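You operate a simulated robot arm through the tools that you are given. There is no shell and no other tool. Be economical: measure what you need, move in short steps, check, and stop when the job is done.

You run a simulated robot arm. Do the job below in one go: nothing can be reset, and whatever is moved stays where it is left.

## Task
Shut the garden tap and wind the hose in.
Fine: hold the nozzle key till the gauge reads nought before the blue coupling comes off; stand it in the black cup, then wind till the coil is full.

The check looks at the end state, three seconds after you hand in, the way a careful person would. Anything else that was tipped, shoved, dropped, spilled or broken makes it a failure.

## Robot
A 7-joint arm with a two-finger parallel gripper, fixed in place. Base frame: the origin is at the foot of the arm, x ahead of it, y to its left, z up. Units: mm, rad, N and s.
With the tool pointing down near the work surface it reaches from about 480 to 920 mm from the base axis. Its first joint turns from -2.007 to 2.007 rad. Payload 3.91 kg.
The tool frame sits at the grasp point between the pads (the TCP): z along the fingers, y along the line on which they close. The tips reach 30 mm beyond it. Largest opening 110 mm; finger width 20, thickness 10; the body of the gripper, 48 by 112 mm, starts 55 mm behind the TCP.
Orientation is that of the tool frame in the base frame, as a unit quaternion [x, y, z, w]. With the fingers straight down and closing along the base's y, the tool's x points along the base's -x, its y along +y and its z along -z.

## Interface
- The arm moves only by the tool play_rows. Its argument "targets" is a list of rows, each an object of numbers (a shift or turn left out is 0, a gripper value left out holds the last): "wx", "wy", "wz": the turn, a rotation vector about the tool's x, y, z in rad; "x", "y", "z": the shift along the tool's x, y, z in mm; "claw": the gripper command, from -1 (fully open) to 1 (shut), values between in proportion. In form: [{"wx": .., "wy": .., "wz": .., "x": .., "y": .., "z": .., "claw": ..}, ...]. A call has 1 to 20 rows; each row shifts and turns the commanded pose from where the row before left it, along the tool's axes as they then stand. A row lasts 0.2 s, in which the tool goes at most 50 mm and 0.15 rad; a call with a longer step from one row to the next is refused whole, and so is a gripper value outside its range. A pose out of reach is approached as far as the arm can. The call stops where the force on the tool passes 90 N (or 10 N more than at its start, if that is more) or the arm is blocked; 0.2 s more then pass. The fingers move at their own pace (about 153 mm/s each) and stop on an object; they squeeze with about 25 N. The grip force told is the motor's: it shows also when the fingers shut on nothing. Time passes only in rows, and 0.2 s behind the last, so rows that do not move let the fingers close. The reply holds the time, the measured pose of the TCP, the force on the tool along the base axes, the opening and the grip force, in the units named above and with some noise, and new pictures: "pictures" is both (left out), scene, wrist or none.
- Cameras (640 x 400 px; columns grow to the right, rows downward): "scene" is fixed at [218.1, -649.9, 1696.1]; the picture's right is [0.85, -0.53, 0.00], its down [-0.29, -0.47, -0.83] and it looks along [0.44, 0.71, -0.55] (base axes); focal length 366 px, centre (320, 200). "wrist" rides on the gripper at [72, 17, -103] in the tool frame; the picture's right is [-0.23, 0.97, 0.00], its down [-0.76, -0.18, -0.62] and it looks along [-0.61, -0.14, 0.78] (tool axes); focal length 222 px, centre (320, 200). There is no depth. A picture from a camera that has moved, and an enlarged one, comes with that camera's place and axes in the base frame and with its lens.
- lift_body(by): slides the trunk up (or, below 0, down) by that many mm; the arm rides with it, the base frame stays. It gives what a move gives, with no picture.
- enlarge(camera, box): a new picture of the part [left, top, right, bottom] of that camera's present view, enlarged. No time passes.
- job_done(): hands the job in; it is judged then, once.

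Go step by step. Nothing tells you positions but the pictures and the camera data: compare them with the known pose of the tool, close in by small moves and look again before you grip or let go. The budget is 120 turns and 200 pictures, counting those below and the enlarged ones. Unless the task says otherwise, let go and move clear before handing in, and close with one line.

The tools are called after "Emit:" as name(argument=value, ...) on one line, values as JSON. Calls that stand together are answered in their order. play_rows: Moves the arm, as the interface text tells. Its arguments: {"type":"object","properties":{"targets":{"type":"array","items":{"type":"object","properties":{"wx":{"type":"number"},"wy":{"type":"number"},"wz":{"type":"number"},"x":{"type":"number"},"y":{"type":"number"},"z":{"type":"number"},"claw":{"type":"number"}}}},"pictures":{"type":"string","enum":["both","scene","wrist","none"]}},"required":["targets"]} The other tools are called the same way: lift_body (by) slides the trunk up or down; enlarge (camera, box) takes an enlarged picture of a part of a camera's view; job_done () hands the job in.

At the start:

```text
clock: 0.0
tcp_pos: [544.9, 103.9, 1406.7]
orientation: [0.0, 1.0, 0.001, 0.0]
ft_force: [0.0, -0.2, -0.1]
opening: 109.9
gripper_force: 0.1
trunk travel left (down, up): [-900.0, 90.0]
```

scene: 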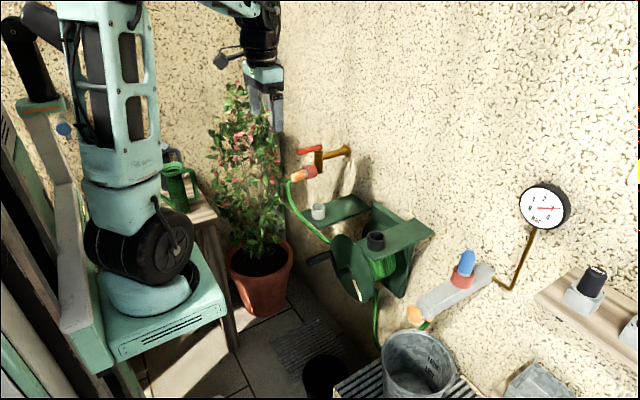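
wrist: 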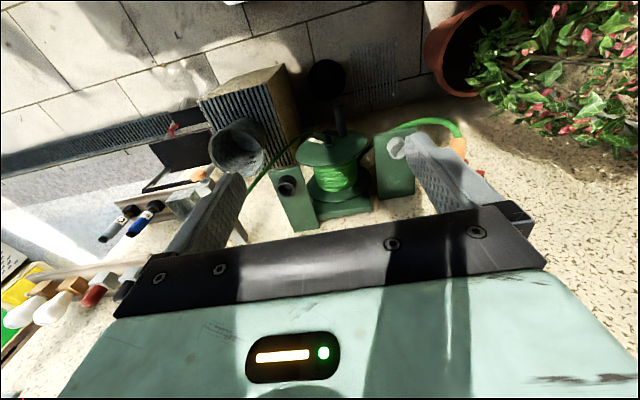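

I see a wall with a tap (red lever), a hose reel, a nozzle stand with a blue coupling or key, and a gauge. I'll take enlarged views before moving.

Emit:
enlarge(camera="scene", box=[270, 130, 450, 310])

Emit:
enlarge(camera="scene", box=[380, 170, 640, 400])

Emit:
enlarge(camera="wrist", box=[0, 50, 500, 330])

```text
2.22 times, centred on (360, 220) of scene
camera zoom: at [218.1, -649.9, 1696.1], right [0.85, -0.53, 0.0], down [-0.29, -0.47, -0.83], along [0.44, 0.71, -0.55], focal length 814 px, centre (231, 156)
```

zoom: 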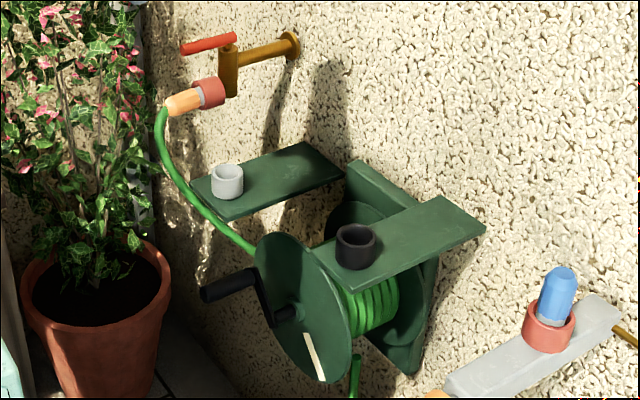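

```text
1.74 times, centred on (510, 285) of scene
camera zoom: at [218.1, -649.9, 1696.1], right [0.85, -0.53, 0.0], down [-0.29, -0.47, -0.83], along [0.44, 0.71, -0.55], focal length 637 px, centre (-10, 52)
```

zoom: 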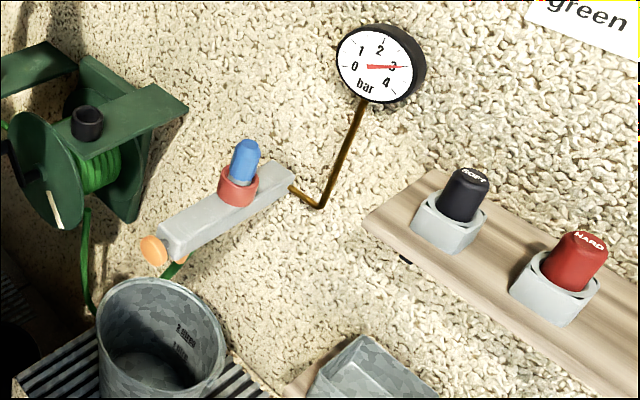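

```text
1.28 times, centred on (250, 190) of wrist
camera zoom: at [473.4, 121.5, 1509.6], right [0.23, 0.97, 0.0], down [0.76, -0.18, 0.62], along [0.61, -0.14, -0.78], focal length 284 px, centre (410, 213)
```

zoom: 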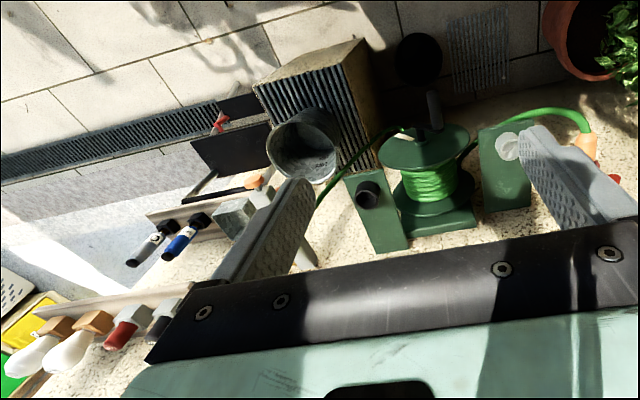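

The black cup triangulates to about (783, -39, 1022), and the wall is at larger x. I'll move right and tilt the tool up to read the wall and the sign.

Emit:
play_rows(targets=[{"y": -45, "wy": -0.14}, {"y": -45, "wy": -0.14}, {"y": -45, "wy": -0.14}, {"y": -45, "wy": -0.14}, {"y": -45}, {"y": -45}, {"y": -40}], pictures="both")

```text
clock: 1.6
tcp_pos: [564.8, -209.4, 1383.1]
orientation: [0.0, 0.961, 0.0, 0.276]
ft_force: [-0.2, 0.7, -0.1]
opening: 110.2
gripper_force: 0.1
out of reach, approached as far as the arm can: row 4
trunk travel left (down, up): [-900.0, 90.0]
camera wrist: at [449.0, -191.9, 1431.1], right [0.19, 0.97, 0.12], down [0.32, -0.18, 0.93], along [0.93, -0.14, -0.34], focal length 222 px, centre (320, 200)
```

scene: 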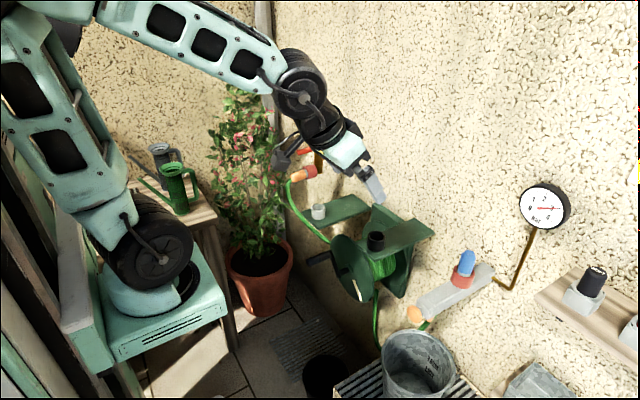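
wrist: 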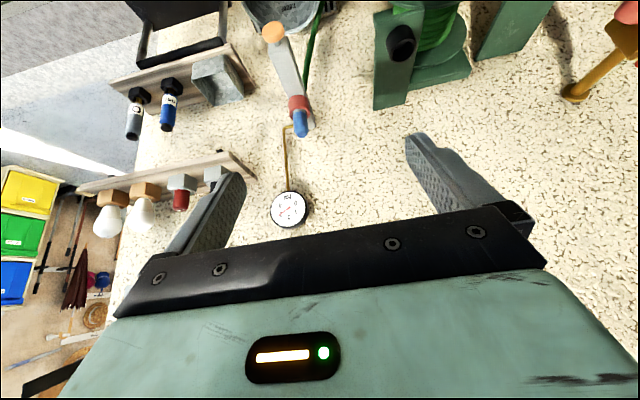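

Enlarging seems to reach past the picture edge, so I'll use a tall box to read the sign at the right.

Emit:
enlarge(camera="scene", box=[620, 60, 640, 300])

Emit:
enlarge(camera="wrist", box=[180, 0, 420, 150])

```text
1.67 times, centred on (630, 180) of scene
camera zoom: at [218.1, -649.9, 1696.1], right [0.85, -0.53, 0.0], down [-0.29, -0.47, -0.83], along [0.44, 0.71, -0.55], focal length 610 px, centre (-197, 233)
```

zoom: 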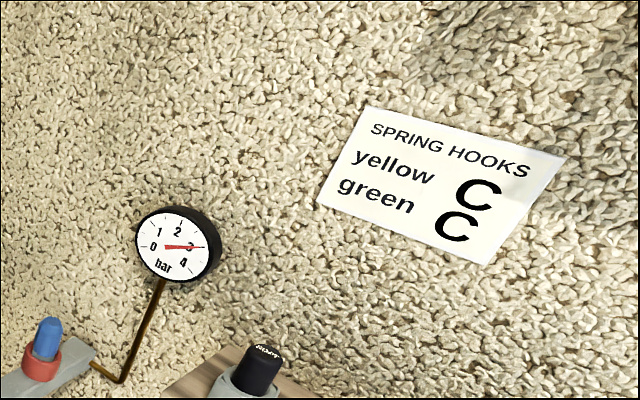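

```text
2.67 times, centred on (300, 75) of wrist
camera zoom: at [449.0, -191.9, 1431.1], right [0.19, 0.97, 0.12], down [0.32, -0.18, 0.93], along [0.93, -0.14, -0.34], focal length 592 px, centre (373, 533)
```

zoom: 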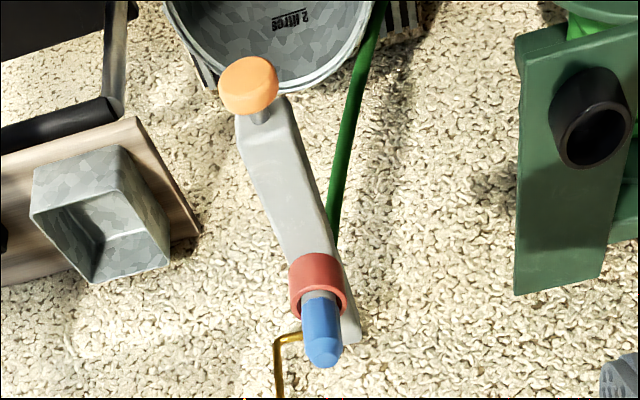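

The sign has nothing to do with this job. The blue coupling's top is near (869, -278, 1112) and the orange key near (712, -277, 994). Next I'll look at the tap and reel with the wrist camera.

Emit:
play_rows(targets=[{"y": 45}, {"y": 45}, {"y": 45}, {"y": 45}, {"y": 45}, {"y": 45}], pictures="wrist")

Emit:
enlarge(camera="scene", box=[280, 130, 370, 220])

Emit:
enlarge(camera="wrist", box=[300, 0, 620, 200])

```text
clock: 3.0
tcp_pos: [567.8, 58.7, 1383.3]
orientation: [0.0, 0.961, 0.001, 0.277]
ft_force: [0.3, -0.6, 0.5]
opening: 110.0
gripper_force: 0.1
trunk travel left (down, up): [-900.0, 90.0]
camera wrist: at [451.6, 78.1, 1431.3], right [0.19, 0.97, 0.12], down [0.31, -0.18, 0.93], along [0.93, -0.14, -0.34], focal length 222 px, centre (320, 200)
```

wrist: 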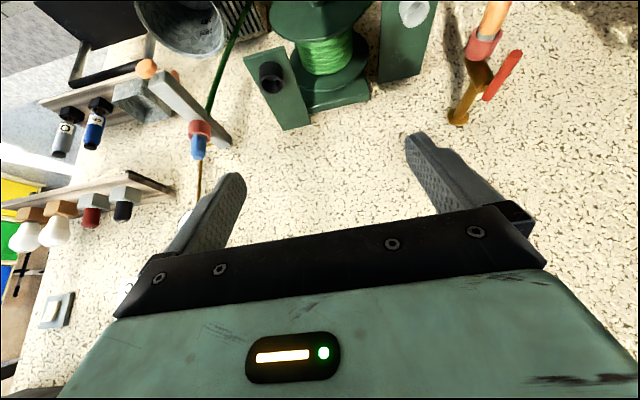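

```text
4.44 times, centred on (325, 175) of scene
camera zoom: at [218.1, -649.9, 1696.1], right [0.85, -0.53, 0.0], down [-0.29, -0.47, -0.83], along [0.44, 0.71, -0.55], focal length 1627 px, centre (298, 311)
```

zoom: 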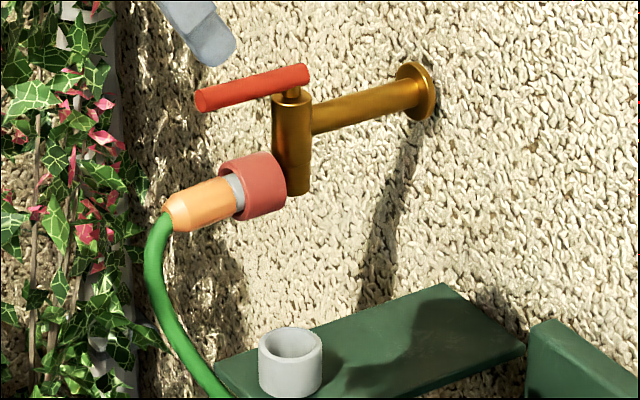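

```text
2.00 times, centred on (460, 100) of wrist
camera zoom: at [451.6, 78.1, 1431.3], right [0.19, 0.97, 0.12], down [0.31, -0.18, 0.93], along [0.93, -0.14, -0.34], focal length 444 px, centre (40, 400)
```

zoom: 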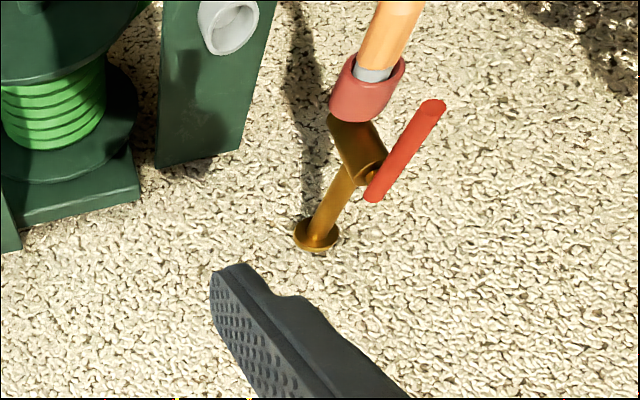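

The tap lever runs from a pivot near (839, 364) to its end at (762, 371), z about 1133, parallel to the pipe, so the tap is open. I'll straighten the tool and hover above the lever's end.

Emit:
play_rows(targets=[{"y": 45, "wy": 0.14}, {"y": 45, "wy": 0.14}, {"y": 45, "wy": 0.14}, {"y": 45, "wy": 0.14}, {"y": 45}, {"y": 45}, {"y": 42}, {"x": -40, "z": 20}, {"x": -40, "z": 25}, {"x": -40, "z": 25}, {"x": -40, "z": 25}, {"x": -40, "z": 25}, {"z": 20, "claw": 0.2}, {}], pictures="both")

```text
clock: 6.0
tcp_pos: [751.9, 350.0, 1240.6]
orientation: [0.0, 1.0, 0.0, 0.0]
ft_force: [0.3, 0.3, -0.3]
opening: 43.7
gripper_force: 0.1
out of reach, approached as far as the arm can: row 11, 12
trunk travel left (down, up): [-900.0, 90.0]
camera wrist: at [680.4, 367.3, 1343.1], right [0.23, 0.97, 0.0], down [0.76, -0.18, 0.62], along [0.61, -0.14, -0.78], focal length 222 px, centre (320, 200)
```

scene: 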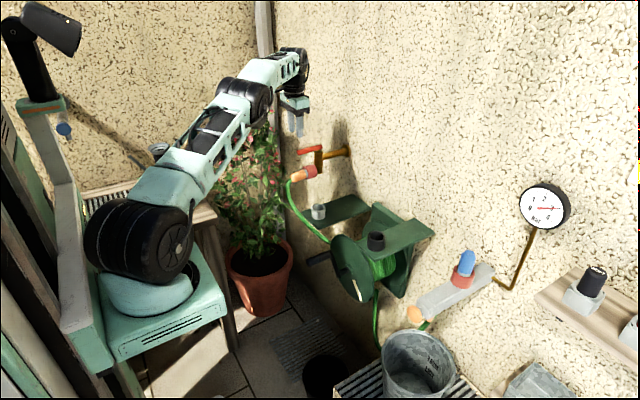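
wrist: 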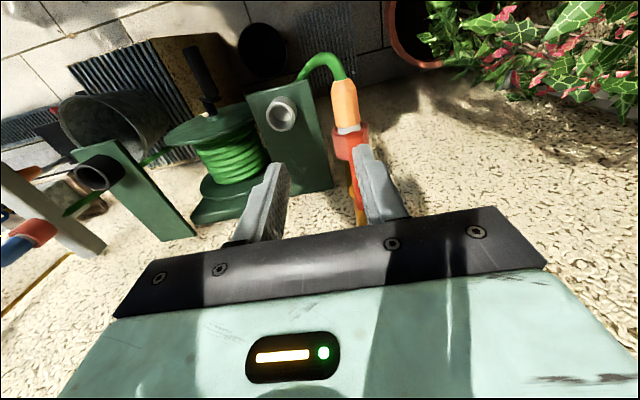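

The arm is near its reach limit at this height, so I'll raise the trunk and come down to gain reach.

Emit:
lift_body(by=85)

```text
clock: 7.2
tcp_pos: [752.8, 349.5, 1325.0]
orientation: [0.0, 1.0, -0.001, 0.0]
ft_force: [-0.8, -1.4, -0.2]
opening: 44.2
gripper_force: 0.1
trunk travel left (down, up): [-985.0, 5.0]
```

Emit:
play_rows(targets=[{"z": 45}, {"z": 45}, {"x": -14, "y": 10, "z": 10}, {"x": -10, "y": 10, "z": 10}, {}], pictures="both")

Emit:
enlarge(camera="scene", box=[270, 90, 360, 180])

Emit:
enlarge(camera="wrist", box=[250, 50, 450, 250])

```text
clock: 8.4
tcp_pos: [763.0, 357.7, 1218.9]
orientation: [0.0, 1.0, 0.0, 0.0]
ft_force: [0.5, 0.4, -0.1]
opening: 44.3
gripper_force: 0.1
out of reach, approached as far as the arm can: row 4
trunk travel left (down, up): [-985.0, 5.0]
camera wrist: at [691.1, 375.7, 1321.6], right [0.23, 0.97, 0.0], down [0.76, -0.18, 0.62], along [0.61, -0.14, -0.78], focal length 222 px, centre (320, 200)
```

scene: 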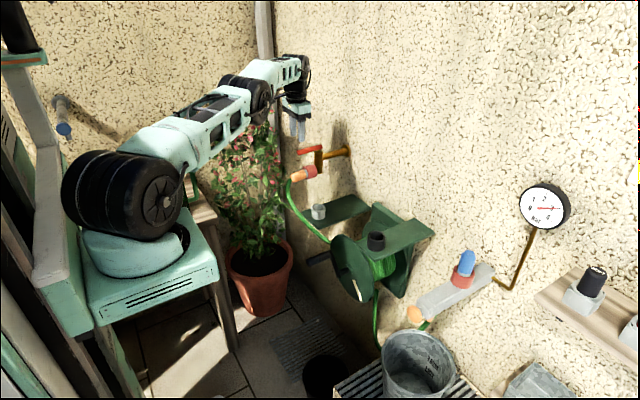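
wrist: 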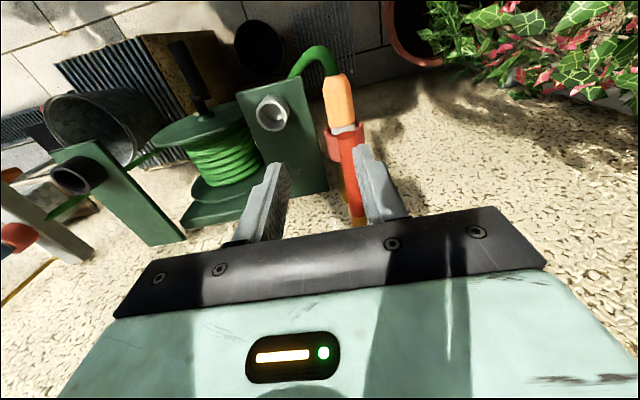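

```text
4.44 times, centred on (315, 135) of scene
camera zoom: at [218.1, -649.9, 1696.1], right [0.85, -0.53, 0.0], down [-0.29, -0.47, -0.83], along [0.44, 0.71, -0.55], focal length 1627 px, centre (342, 489)
```

zoom: 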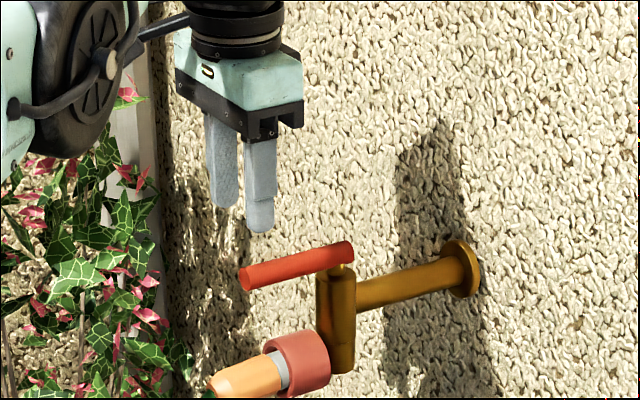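

```text
2.00 times, centred on (350, 150) of wrist
camera zoom: at [691.1, 375.7, 1321.6], right [0.23, 0.97, 0.0], down [0.76, -0.18, 0.62], along [0.61, -0.14, -0.78], focal length 444 px, centre (260, 300)
```

zoom: 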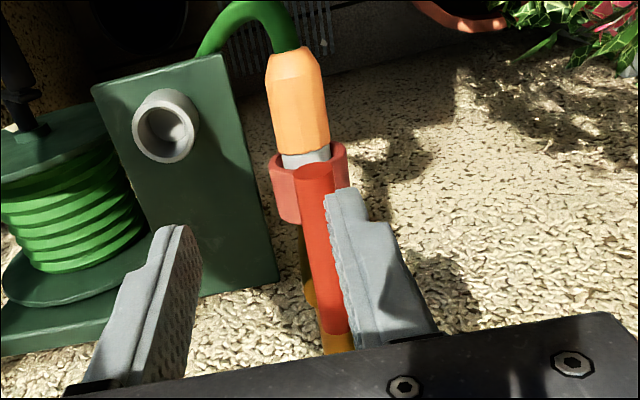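

Emit:
play_rows(targets=[{"z": 20}, {"z": 20, "y": 10}, {"y": 12, "x": -10}, {"x": -10}, {}], pictures="wrist")

Emit:
enlarge(camera="scene", box=[270, 90, 360, 180])

```text
clock: 9.6
tcp_pos: [760.5, 358.9, 1181.7]
orientation: [0.0, 1.0, 0.0, 0.001]
ft_force: [0.4, -0.8, 0.8]
opening: 44.0
gripper_force: 0.0
out of reach, approached as far as the arm can: row 2, 3, 4
trunk travel left (down, up): [-985.0, 5.0]
camera wrist: at [688.3, 376.3, 1284.5], right [0.23, 0.97, 0.0], down [0.76, -0.18, 0.62], along [0.61, -0.14, -0.78], focal length 222 px, centre (320, 200)
```

wrist: 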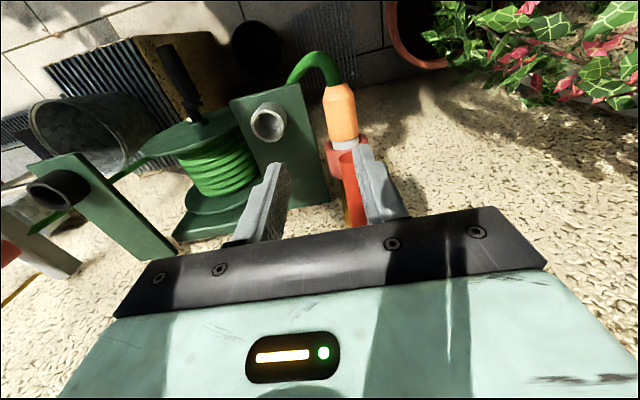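

```text
4.44 times, centred on (315, 135) of scene
camera zoom: at [218.1, -649.9, 1696.1], right [0.85, -0.53, 0.0], down [-0.29, -0.47, -0.83], along [0.44, 0.71, -0.55], focal length 1627 px, centre (342, 489)
```

zoom: 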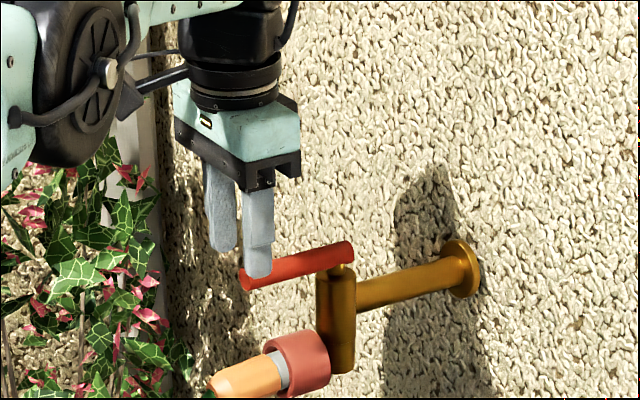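

Straight down tops out near an 843 mm radius here. I'll tilt the fingers outward to gain reach and line up with the lever at y of about 379.

Emit:
play_rows(targets=[{"z": -10}, {"wy": -0.14}, {"wy": -0.14}, {"wy": -0.14}, {"wy": -0.08}, {"y": 20}, {}], pictures="wrist")

Emit:
enlarge(camera="scene", box=[270, 90, 360, 180])

```text
clock: 11.2
tcp_pos: [760.6, 377.3, 1192.1]
orientation: [-0.001, 0.969, 0.0, 0.248]
ft_force: [-0.4, -0.8, -0.1]
opening: 44.1
gripper_force: 0.0
trunk travel left (down, up): [-985.0, 5.0]
camera wrist: at [647.6, 395.2, 1247.5], right [0.2, 0.97, 0.11], down [0.37, -0.18, 0.91], along [0.91, -0.14, -0.39], focal length 222 px, centre (320, 200)
```

wrist: 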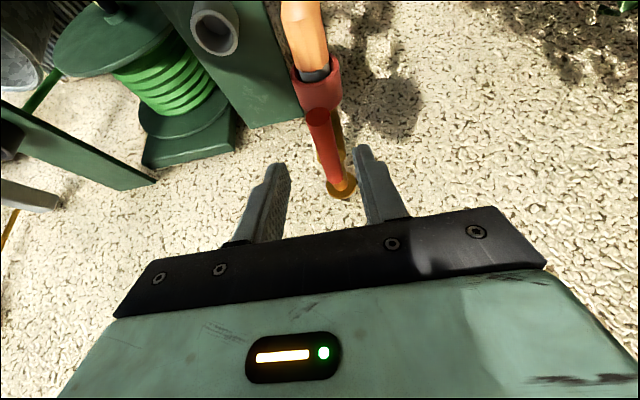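

```text
4.44 times, centred on (315, 135) of scene
camera zoom: at [218.1, -649.9, 1696.1], right [0.85, -0.53, 0.0], down [-0.29, -0.47, -0.83], along [0.44, 0.71, -0.55], focal length 1627 px, centre (342, 489)
```

zoom: 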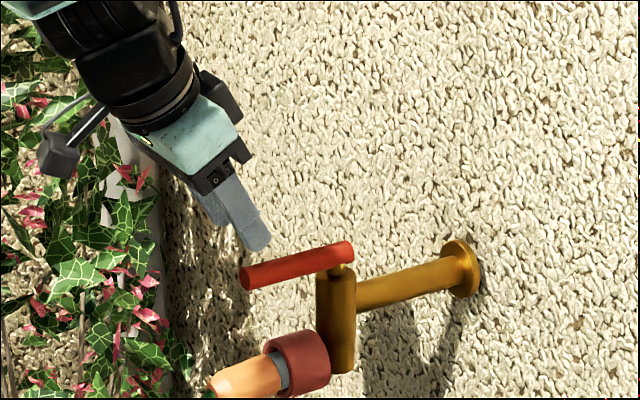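

The lever is at about y = 383 with its end at x = 767. I'll advance along the fingers so they straddle it.

Emit:
play_rows(targets=[{"y": 5}, {"z": 20}, {"z": 20}, {"z": 18, "x": -2}, {}], pictures="wrist")

Emit:
enlarge(camera="scene", box=[270, 90, 360, 180])

```text
clock: 12.4
tcp_pos: [791.2, 380.2, 1140.4]
orientation: [0.0, 0.969, 0.0, 0.247]
ft_force: [-0.2, -0.2, -0.7]
opening: 43.8
gripper_force: 0.0
trunk travel left (down, up): [-985.0, 5.0]
camera wrist: at [677.4, 398.6, 1196.4], right [0.2, 0.97, 0.11], down [0.37, -0.18, 0.91], along [0.91, -0.14, -0.4], focal length 222 px, centre (320, 200)
```

wrist: 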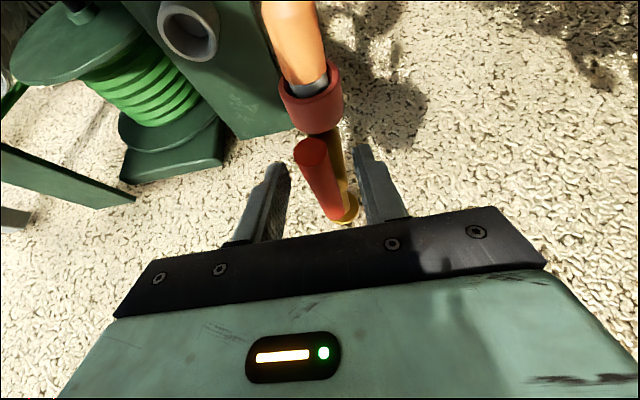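

```text
4.44 times, centred on (315, 135) of scene
camera zoom: at [218.1, -649.9, 1696.1], right [0.85, -0.53, 0.0], down [-0.29, -0.47, -0.83], along [0.44, 0.71, -0.55], focal length 1627 px, centre (342, 489)
```

zoom: 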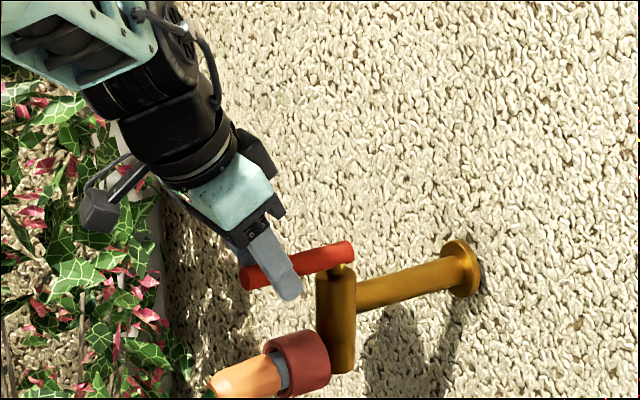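

The fingers straddle the lever. I'll try a small swing toward -y and read the force.

Emit:
play_rows(targets=[{"y": -6}, {"y": -6}, {"y": -6}, {"y": -6}, {"y": -6}], pictures="none")

Emit:
enlarge(camera="scene", box=[270, 90, 360, 180])

```text
clock: 13.6
tcp_pos: [789.0, 352.0, 1140.8]
orientation: [0.0, 0.969, 0.0, 0.248]
ft_force: [-0.2, 1.8, 0.6]
opening: 44.6
gripper_force: 0.8
trunk travel left (down, up): [-985.0, 5.0]
```

```text
4.44 times, centred on (315, 135) of scene
camera zoom: at [218.1, -649.9, 1696.1], right [0.85, -0.53, 0.0], down [-0.29, -0.47, -0.83], along [0.44, 0.71, -0.55], focal length 1627 px, centre (342, 489)
```

zoom: 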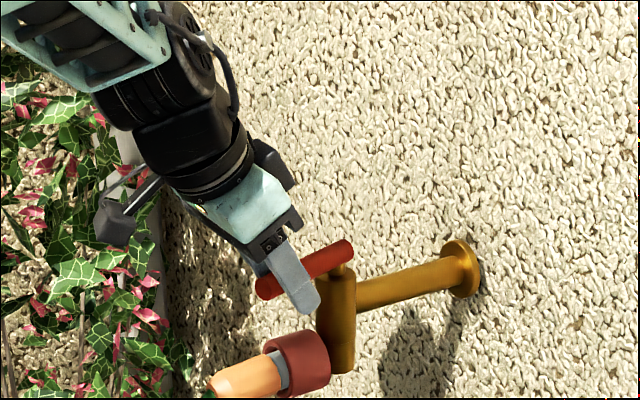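

The lever swings freely toward -y. I'll continue along the arc.

Emit:
play_rows(targets=[{"y": -8, "x": -1, "z": 0.5}, {"y": -8, "x": -1, "z": 0.5}, {"y": -9, "x": -4, "z": 2}, {"y": -9, "x": -5, "z": 3}, {"y": -8, "x": -7, "z": 4}, {"y": -7, "x": -7, "z": 4}, {}], pictures="wrist")

Emit:
enlarge(camera="scene", box=[270, 90, 360, 180])

```text
clock: 15.2
tcp_pos: [817.4, 302.9, 1142.0]
orientation: [0.0, 0.969, 0.0, 0.247]
ft_force: [-0.5, 0.3, -0.1]
opening: 43.9
gripper_force: 0.2
trunk travel left (down, up): [-985.0, 5.0]
camera wrist: at [705.3, 321.1, 1197.3], right [0.2, 0.97, 0.11], down [0.37, -0.18, 0.91], along [0.91, -0.14, -0.4], focal length 222 px, centre (320, 200)
```

wrist: 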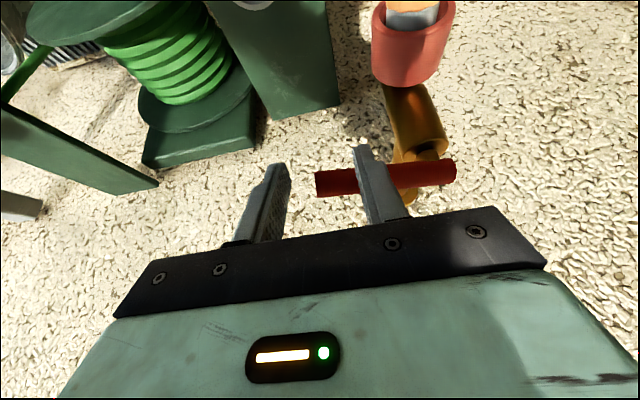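

```text
4.44 times, centred on (315, 135) of scene
camera zoom: at [218.1, -649.9, 1696.1], right [0.85, -0.53, 0.0], down [-0.29, -0.47, -0.83], along [0.44, 0.71, -0.55], focal length 1627 px, centre (342, 489)
```

zoom: 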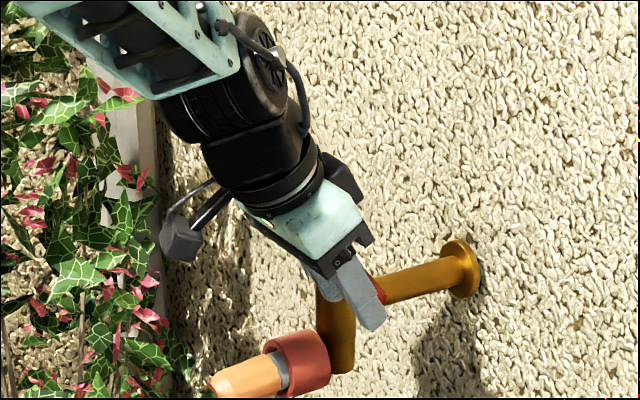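

The lever is about 80° round. I'll push to the end stop, watching the force.

Emit:
play_rows(targets=[{"x": -4.4, "z": 2.4}, {"x": -4.4, "z": 2.4}, {"x": -3, "z": 1.6}, {}], pictures="wrist")

```text
clock: 16.2
tcp_pos: [829.7, 303.7, 1140.7]
orientation: [0.0, 0.969, 0.0, 0.247]
ft_force: [-13.8, -1.2, -0.7]
opening: 43.0
gripper_force: 0.0
trunk travel left (down, up): [-985.0, 5.0]
camera wrist: at [717.2, 322.1, 1196.0], right [0.2, 0.97, 0.11], down [0.37, -0.18, 0.91], along [0.91, -0.14, -0.4], focal length 222 px, centre (320, 200)
```

wrist: 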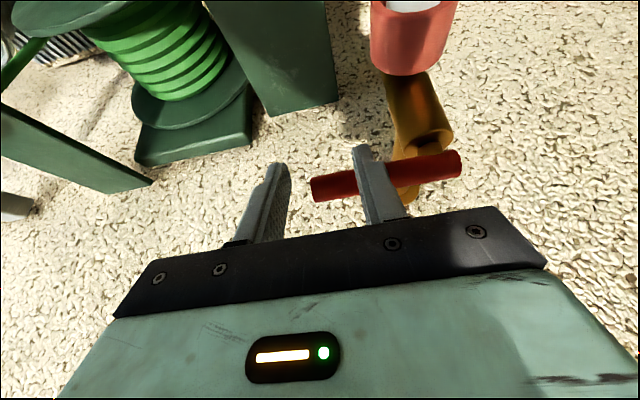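

The lever is at its stop, square to the pipe, so the tap is shut. I'll back away and look at the whole scene.

Emit:
play_rows(targets=[{"x": 8, "z": -5}, {"z": -40}, {"z": -45}, {"z": -45}, {"y": -45, "z": -10}, {"y": -48}, {"y": -48}, {"y": -48}, {"y": -48}, {"y": -48, "claw": -1}, {"y": -48}, {"y": -48}, {"y": -48}], pictures="both")

Emit:
enlarge(camera="scene", box=[470, 160, 600, 240])

Emit:
enlarge(camera="scene", box=[395, 240, 515, 340])

```text
clock: 19.0
tcp_pos: [756.5, -123.3, 1266.8]
orientation: [-0.001, 0.969, 0.001, 0.248]
ft_force: [0.2, 0.5, -0.4]
opening: 110.0
gripper_force: 0.0
trunk travel left (down, up): [-985.0, 5.0]
camera wrist: at [643.4, -105.5, 1321.7], right [0.2, 0.97, 0.11], down [0.37, -0.18, 0.91], along [0.91, -0.14, -0.4], focal length 222 px, centre (320, 200)
```

scene: 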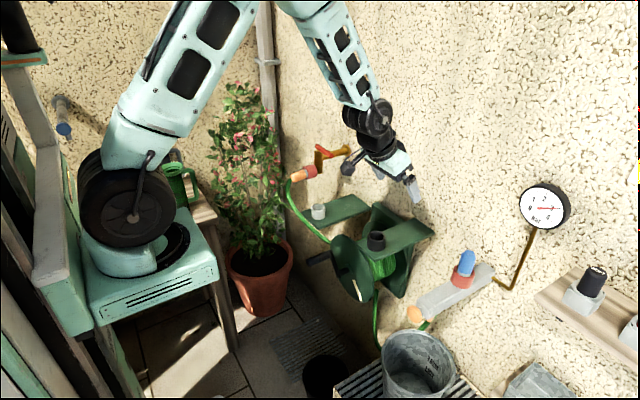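
wrist: 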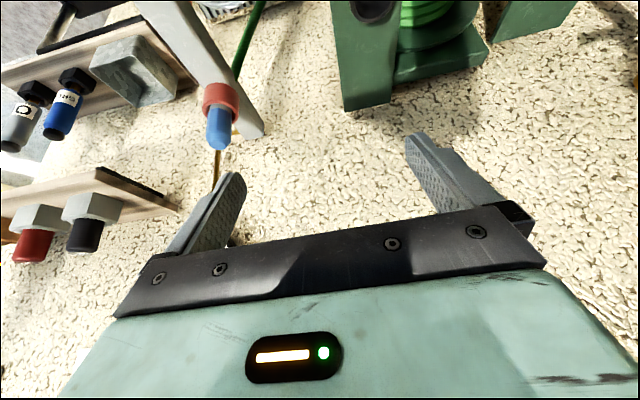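

```text
4.92 times, centred on (535, 200) of scene
camera zoom: at [218.1, -649.9, 1696.1], right [0.85, -0.53, 0.0], down [-0.29, -0.47, -0.83], along [0.44, 0.71, -0.55], focal length 1802 px, centre (-738, 200)
```

zoom: 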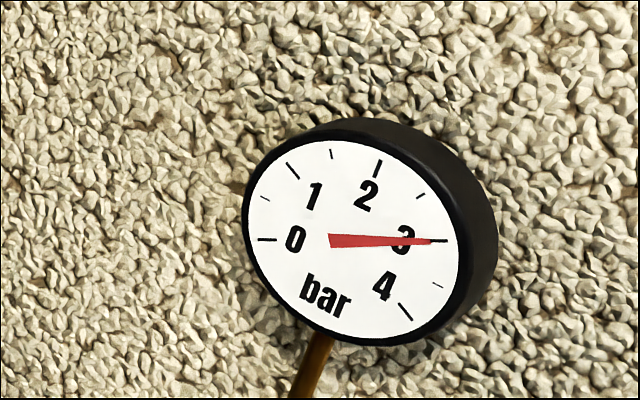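

```text
4.00 times, centred on (455, 290) of scene
camera zoom: at [218.1, -649.9, 1696.1], right [0.85, -0.53, 0.0], down [-0.29, -0.47, -0.83], along [0.44, 0.71, -0.55], focal length 1464 px, centre (-220, -160)
```

zoom: 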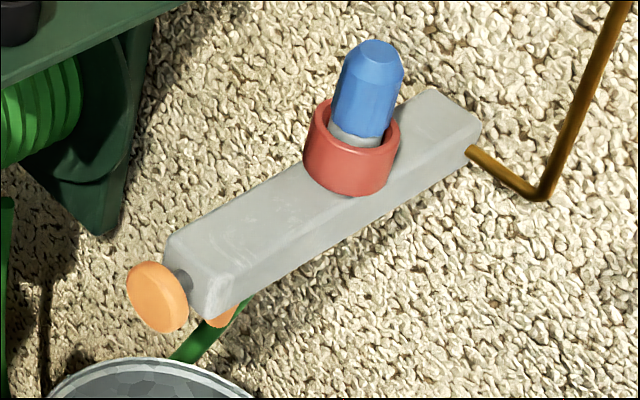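

The tap is shut and the gauge reads 3 bar. The orange key sits on the front end of the grey bar and presses toward the wall. I'll go vertical with closed fingers and come in front of it.

Emit:
play_rows(targets=[{"wy": 0.14, "claw": 1}, {"wy": 0.14}, {"wy": 0.14}, {"wy": 0.08}, {"x": 40, "y": -20}, {"x": 40, "y": -20}, {"x": 36, "y": -30}, {"y": -42}, {"y": -42}, {"z": 45}, {"z": 45}, {"z": 45}, {"z": 32}], pictures="both")

Emit:
enlarge(camera="scene", box=[365, 220, 515, 340])

```text
clock: 21.8
tcp_pos: [642.4, -279.0, 1098.5]
orientation: [0.0, 1.0, 0.0, 0.0]
ft_force: [0.5, -0.4, 0.5]
opening: 0.4
gripper_force: 25.2
trunk travel left (down, up): [-985.0, 5.0]
camera wrist: at [569.1, -260.8, 1201.4], right [0.23, 0.97, 0.0], down [0.76, -0.18, 0.62], along [0.61, -0.14, -0.78], focal length 222 px, centre (320, 200)
```

scene: 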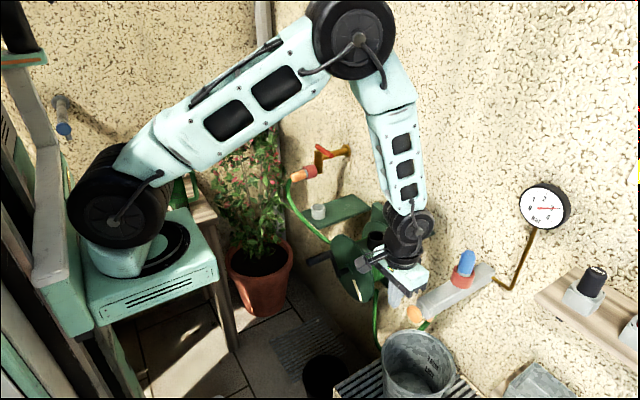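
wrist: 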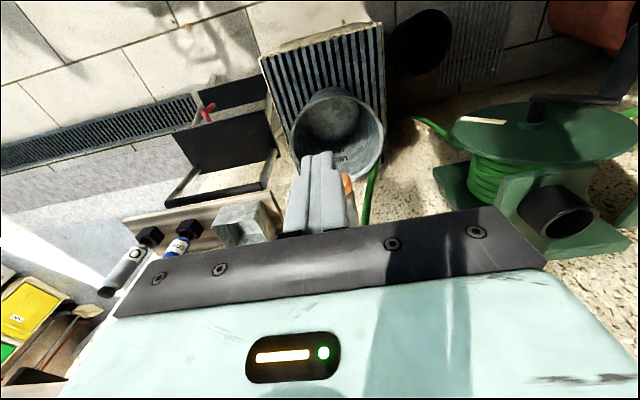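

```text
3.33 times, centred on (440, 280) of scene
camera zoom: at [218.1, -649.9, 1696.1], right [0.85, -0.53, 0.0], down [-0.29, -0.47, -0.83], along [0.44, 0.71, -0.55], focal length 1220 px, centre (-80, -67)
```

zoom: 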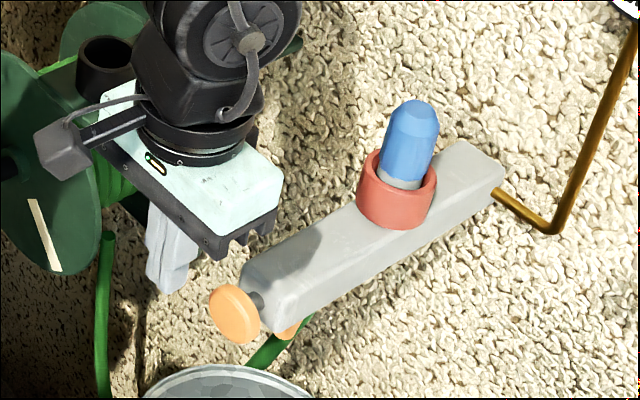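

Emit:
play_rows(targets=[{"z": 40}, {"z": 40}, {"z": 32}, {"x": -20}, {}], pictures="wrist")

Emit:
enlarge(camera="scene", box=[365, 240, 515, 360])

```text
clock: 23.0
tcp_pos: [660.5, -278.7, 985.5]
orientation: [0.0, 1.0, -0.001, 0.0]
ft_force: [0.1, -0.2, 1.0]
opening: 0.0
gripper_force: 24.4
trunk travel left (down, up): [-985.0, 5.0]
camera wrist: at [588.2, -260.5, 1088.2], right [0.23, 0.97, 0.0], down [0.76, -0.18, 0.62], along [0.61, -0.14, -0.78], focal length 222 px, centre (320, 200)
```

wrist: 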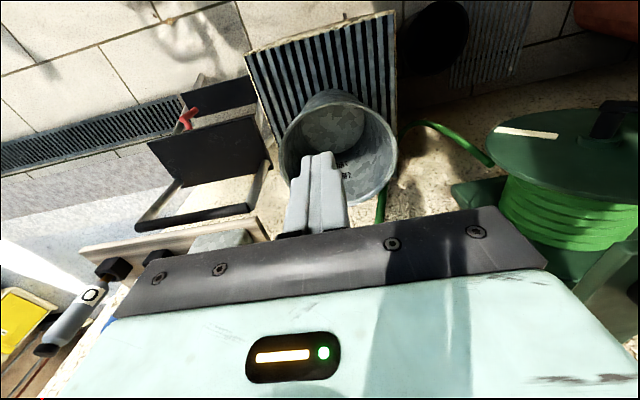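

```text
3.33 times, centred on (440, 300) of scene
camera zoom: at [218.1, -649.9, 1696.1], right [0.85, -0.53, 0.0], down [-0.29, -0.47, -0.83], along [0.44, 0.71, -0.55], focal length 1220 px, centre (-80, -133)
```

zoom: 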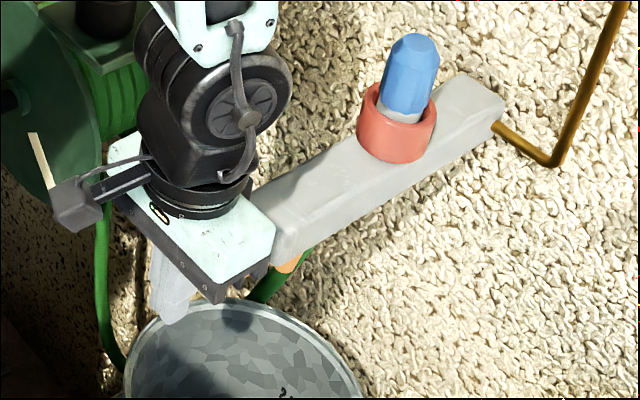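

Emit:
play_rows(targets=[{"x": -8}, {"x": -8}, {"x": -8}, {"x": -6}, {}], pictures="none")

Emit:
enlarge(camera="scene", box=[365, 240, 515, 360])

```text
clock: 24.2
tcp_pos: [691.1, -277.7, 984.7]
orientation: [0.0, 1.0, 0.0, 0.0]
ft_force: [0.6, 0.2, -0.1]
opening: 0.1
gripper_force: 25.0
trunk travel left (down, up): [-985.0, 5.0]
```

```text
3.33 times, centred on (440, 300) of scene
camera zoom: at [218.1, -649.9, 1696.1], right [0.85, -0.53, 0.0], down [-0.29, -0.47, -0.83], along [0.44, 0.71, -0.55], focal length 1220 px, centre (-80, -133)
```

zoom: 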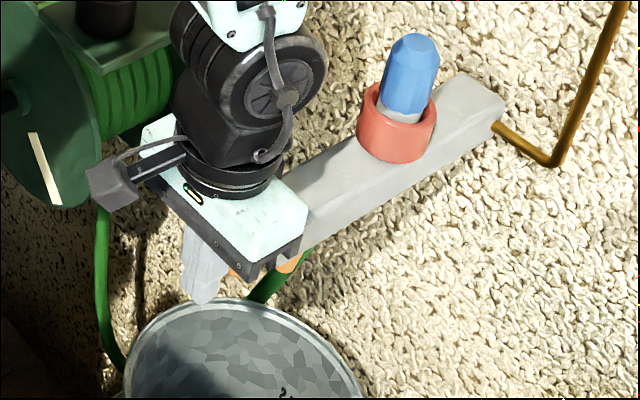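

Emit:
play_rows(targets=[{"x": -4}, {"x": -4}, {"x": -4}], pictures="none")

Emit:
enlarge(camera="scene", box=[390, 180, 580, 340])

```text
clock: 25.0
tcp_pos: [700.1, -279.3, 983.6]
orientation: [-0.001, 1.0, 0.0, -0.001]
ft_force: [-2.8, 0.9, 0.7]
opening: 0.0
gripper_force: 24.2
trunk travel left (down, up): [-985.0, 5.0]
```

```text
2.50 times, centred on (485, 260) of scene
camera zoom: at [218.1, -649.9, 1696.1], right [0.85, -0.53, 0.0], down [-0.29, -0.47, -0.83], along [0.44, 0.71, -0.55], focal length 915 px, centre (-92, 50)
```

zoom: 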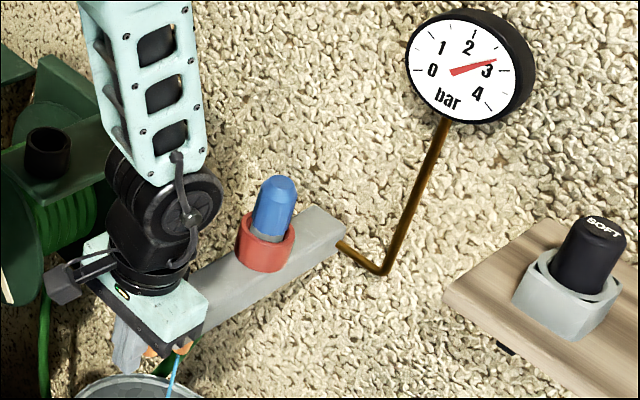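

Contact is made: water runs into the bucket and the needle is dropping. I'll press a touch more and hold.

Emit:
play_rows(targets=[{"x": -3}, {"x": -2}, {}, {}, {}, {}, {}, {}, {}, {}, {}, {}, {}, {}, {}], pictures="none")

Emit:
enlarge(camera="scene", box=[390, 180, 580, 340])

```text
clock: 28.2
tcp_pos: [706.7, -278.4, 984.8]
orientation: [0.0, 1.0, 0.0, 0.0]
ft_force: [-3.8, -1.1, -0.2]
opening: 0.0
gripper_force: 24.9
trunk travel left (down, up): [-985.0, 5.0]
```

```text
2.50 times, centred on (485, 260) of scene
camera zoom: at [218.1, -649.9, 1696.1], right [0.85, -0.53, 0.0], down [-0.29, -0.47, -0.83], along [0.44, 0.71, -0.55], focal length 915 px, centre (-92, 50)
```

zoom: 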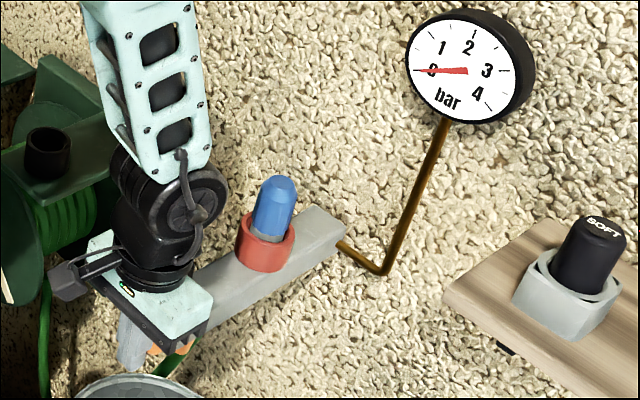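

The gauge reads zero. I'll hold a moment longer, then back off, rise, and tilt ready for the blue coupling.

Emit:
play_rows(targets=[{}, {}, {}, {"x": 25}, {"x": 25}, {"z": -45}, {"z": -45}, {"z": -45}, {"z": -45}, {"z": -25, "claw": -0.27}, {"wy": -0.14}, {"wy": -0.14}, {"wy": -0.14}, {"wy": -0.14}, {}], pictures="both")

Emit:
enlarge(camera="scene", box=[390, 180, 580, 340])

```text
clock: 31.4
tcp_pos: [656.4, -278.8, 1190.3]
orientation: [0.0, 0.961, -0.001, 0.278]
ft_force: [0.0, 0.0, -0.4]
opening: 70.0
gripper_force: 0.0
trunk travel left (down, up): [-985.0, 5.0]
camera wrist: at [540.1, -260.7, 1239.7], right [0.19, 0.97, 0.12], down [0.31, -0.18, 0.93], along [0.93, -0.14, -0.34], focal length 222 px, centre (320, 200)
```

scene: 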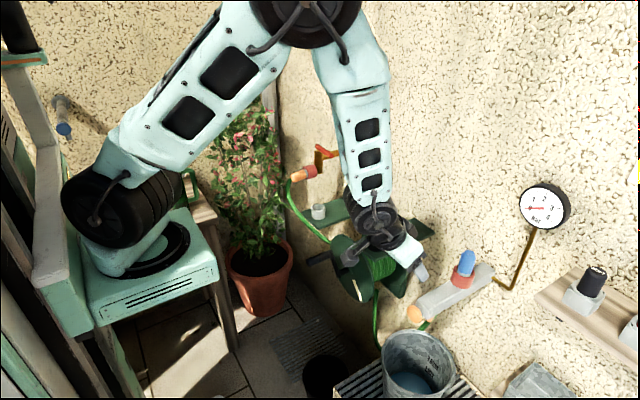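
wrist: 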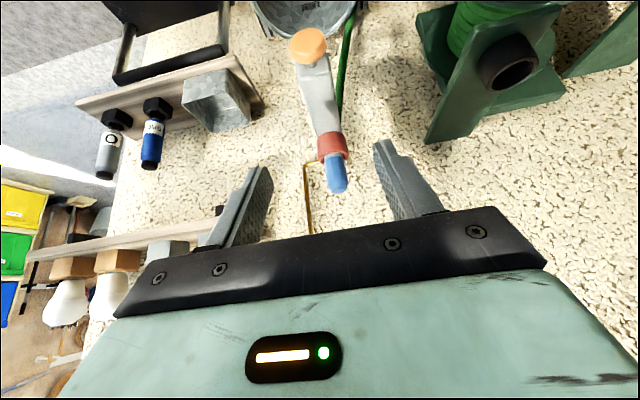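

```text
2.50 times, centred on (485, 260) of scene
camera zoom: at [218.1, -649.9, 1696.1], right [0.85, -0.53, 0.0], down [-0.29, -0.47, -0.83], along [0.44, 0.71, -0.55], focal length 915 px, centre (-92, 50)
```

zoom: 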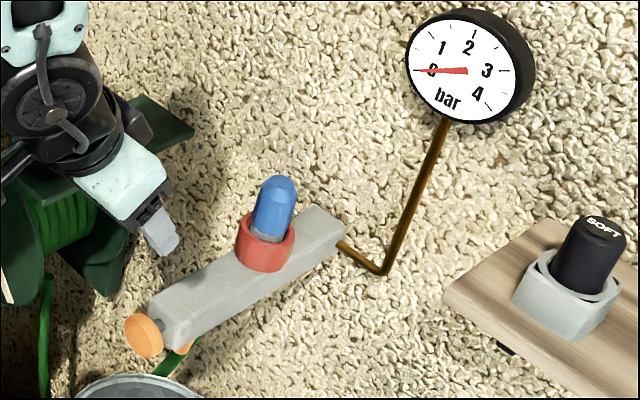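

Emit:
play_rows(targets=[{"x": -32, "z": 29}, {"x": -32, "z": 29}, {"x": -32, "z": 29}, {"x": -32, "z": 29, "y": 2}, {}], pictures="wrist")

Emit:
enlarge(camera="scene", box=[390, 180, 580, 340])

```text
clock: 32.6
tcp_pos: [825.1, -277.7, 1159.4]
orientation: [0.0, 0.961, 0.0, 0.277]
ft_force: [-0.2, -0.7, -0.5]
opening: 69.6
gripper_force: 0.1
trunk travel left (down, up): [-985.0, 5.0]
camera wrist: at [708.5, -260.1, 1207.7], right [0.19, 0.97, 0.12], down [0.31, -0.18, 0.93], along [0.93, -0.14, -0.34], focal length 222 px, centre (320, 200)
```

wrist: 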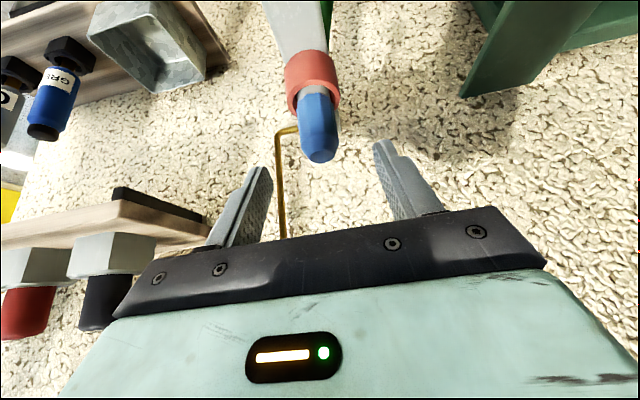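

```text
2.50 times, centred on (485, 260) of scene
camera zoom: at [218.1, -649.9, 1696.1], right [0.85, -0.53, 0.0], down [-0.29, -0.47, -0.83], along [0.44, 0.71, -0.55], focal length 915 px, centre (-92, 50)
```

zoom: 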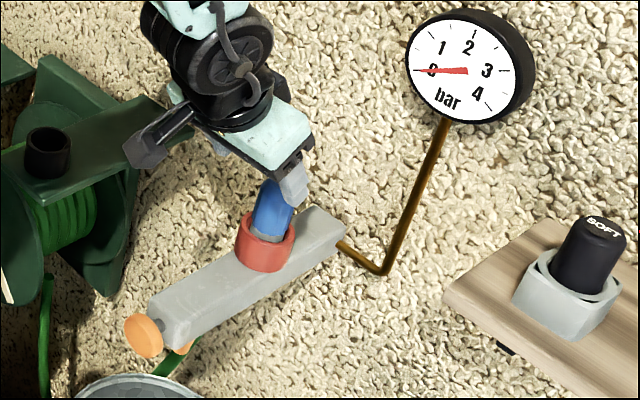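

Emit:
play_rows(targets=[{"z": 20}, {"z": 20}, {"z": 20, "y": -1}, {"z": 20}, {}], pictures="wrist")

Emit:
enlarge(camera="scene", box=[410, 200, 530, 310])

```text
clock: 33.8
tcp_pos: [868.8, -278.1, 1092.3]
orientation: [0.0, 0.961, 0.001, 0.276]
ft_force: [1.0, 0.6, 0.3]
opening: 70.0
gripper_force: 0.2
trunk travel left (down, up): [-985.0, 5.0]
camera wrist: at [753.5, -260.3, 1141.4], right [0.19, 0.97, 0.12], down [0.31, -0.18, 0.93], along [0.93, -0.14, -0.34], focal length 222 px, centre (320, 200)
```

wrist: 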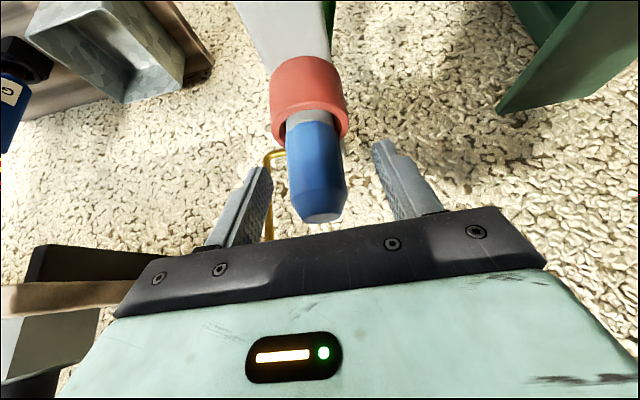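

```text
3.64 times, centred on (470, 255) of scene
camera zoom: at [218.1, -649.9, 1696.1], right [0.85, -0.53, 0.0], down [-0.29, -0.47, -0.83], along [0.44, 0.71, -0.55], focal length 1331 px, centre (-226, 0)
```

zoom: 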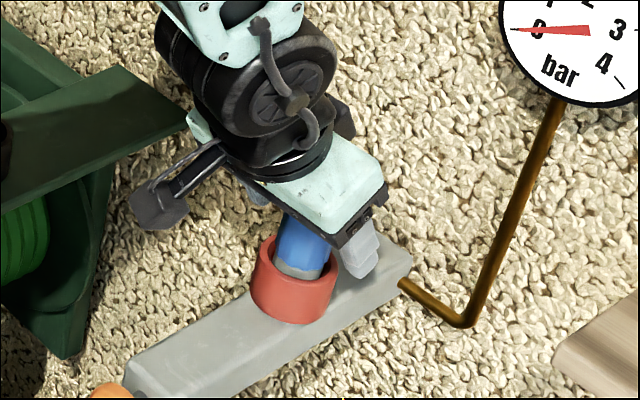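

Blue sits between the fingers; closing now.

Emit:
play_rows(targets=[{"claw": 1}, {}, {}], pictures="wrist")

```text
clock: 34.6
tcp_pos: [869.5, -278.9, 1092.2]
orientation: [0.0, 0.961, 0.0, 0.277]
ft_force: [0.7, -3.9, 0.1]
opening: 32.8
gripper_force: 25.4
trunk travel left (down, up): [-985.0, 5.0]
camera wrist: at [753.3, -261.0, 1141.5], right [0.19, 0.97, 0.12], down [0.31, -0.18, 0.93], along [0.93, -0.14, -0.34], focal length 222 px, centre (320, 200)
```

wrist: 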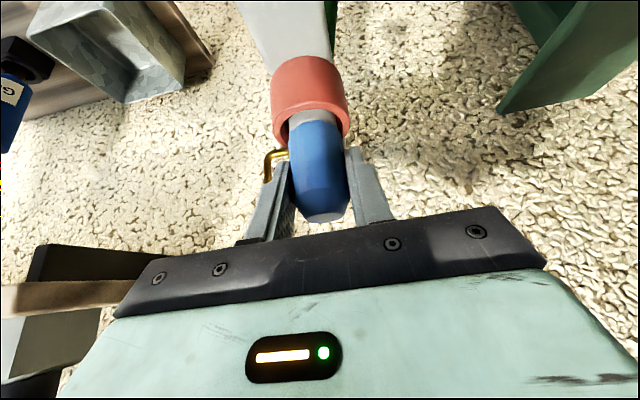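

Emit:
play_rows(targets=[{"y": -0.5, "x": -2.7, "z": -4.2}, {"x": -5.3, "z": -8.45}, {"x": -5.3, "z": -8.45}, {"x": -8, "z": -12.7}], pictures="wrist")

Emit:
enlarge(camera="scene", box=[410, 200, 530, 310])

```text
clock: 35.6
tcp_pos: [868.1, -278.0, 1133.3]
orientation: [0.0, 0.961, 0.001, 0.276]
ft_force: [-0.7, -1.2, -0.5]
opening: 32.8
gripper_force: 24.9
trunk travel left (down, up): [-985.0, 5.0]
camera wrist: at [752.2, -259.8, 1181.8], right [0.19, 0.97, 0.12], down [0.31, -0.18, 0.93], along [0.93, -0.14, -0.34], focal length 222 px, centre (320, 200)
```

wrist: 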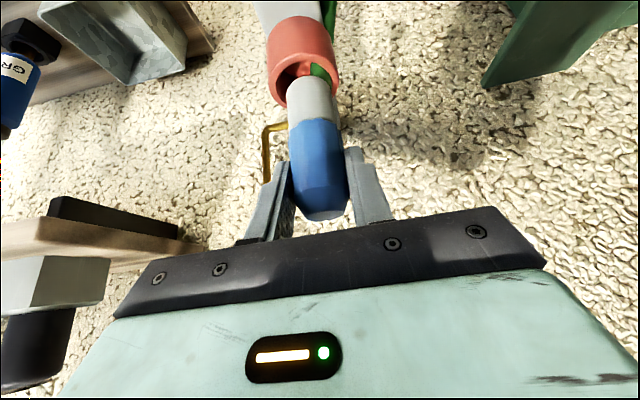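

```text
3.64 times, centred on (470, 255) of scene
camera zoom: at [218.1, -649.9, 1696.1], right [0.85, -0.53, 0.0], down [-0.29, -0.47, -0.83], along [0.44, 0.71, -0.55], focal length 1331 px, centre (-226, 0)
```

zoom: 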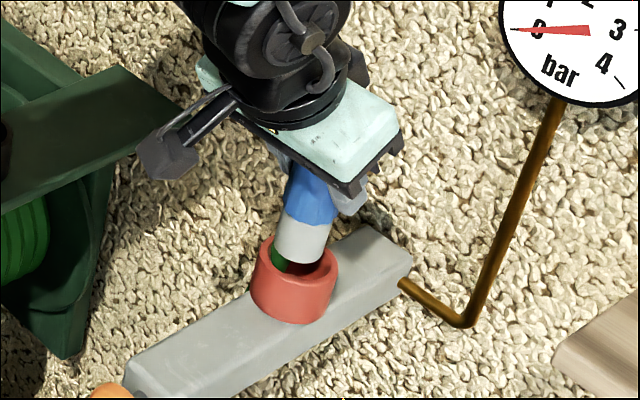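

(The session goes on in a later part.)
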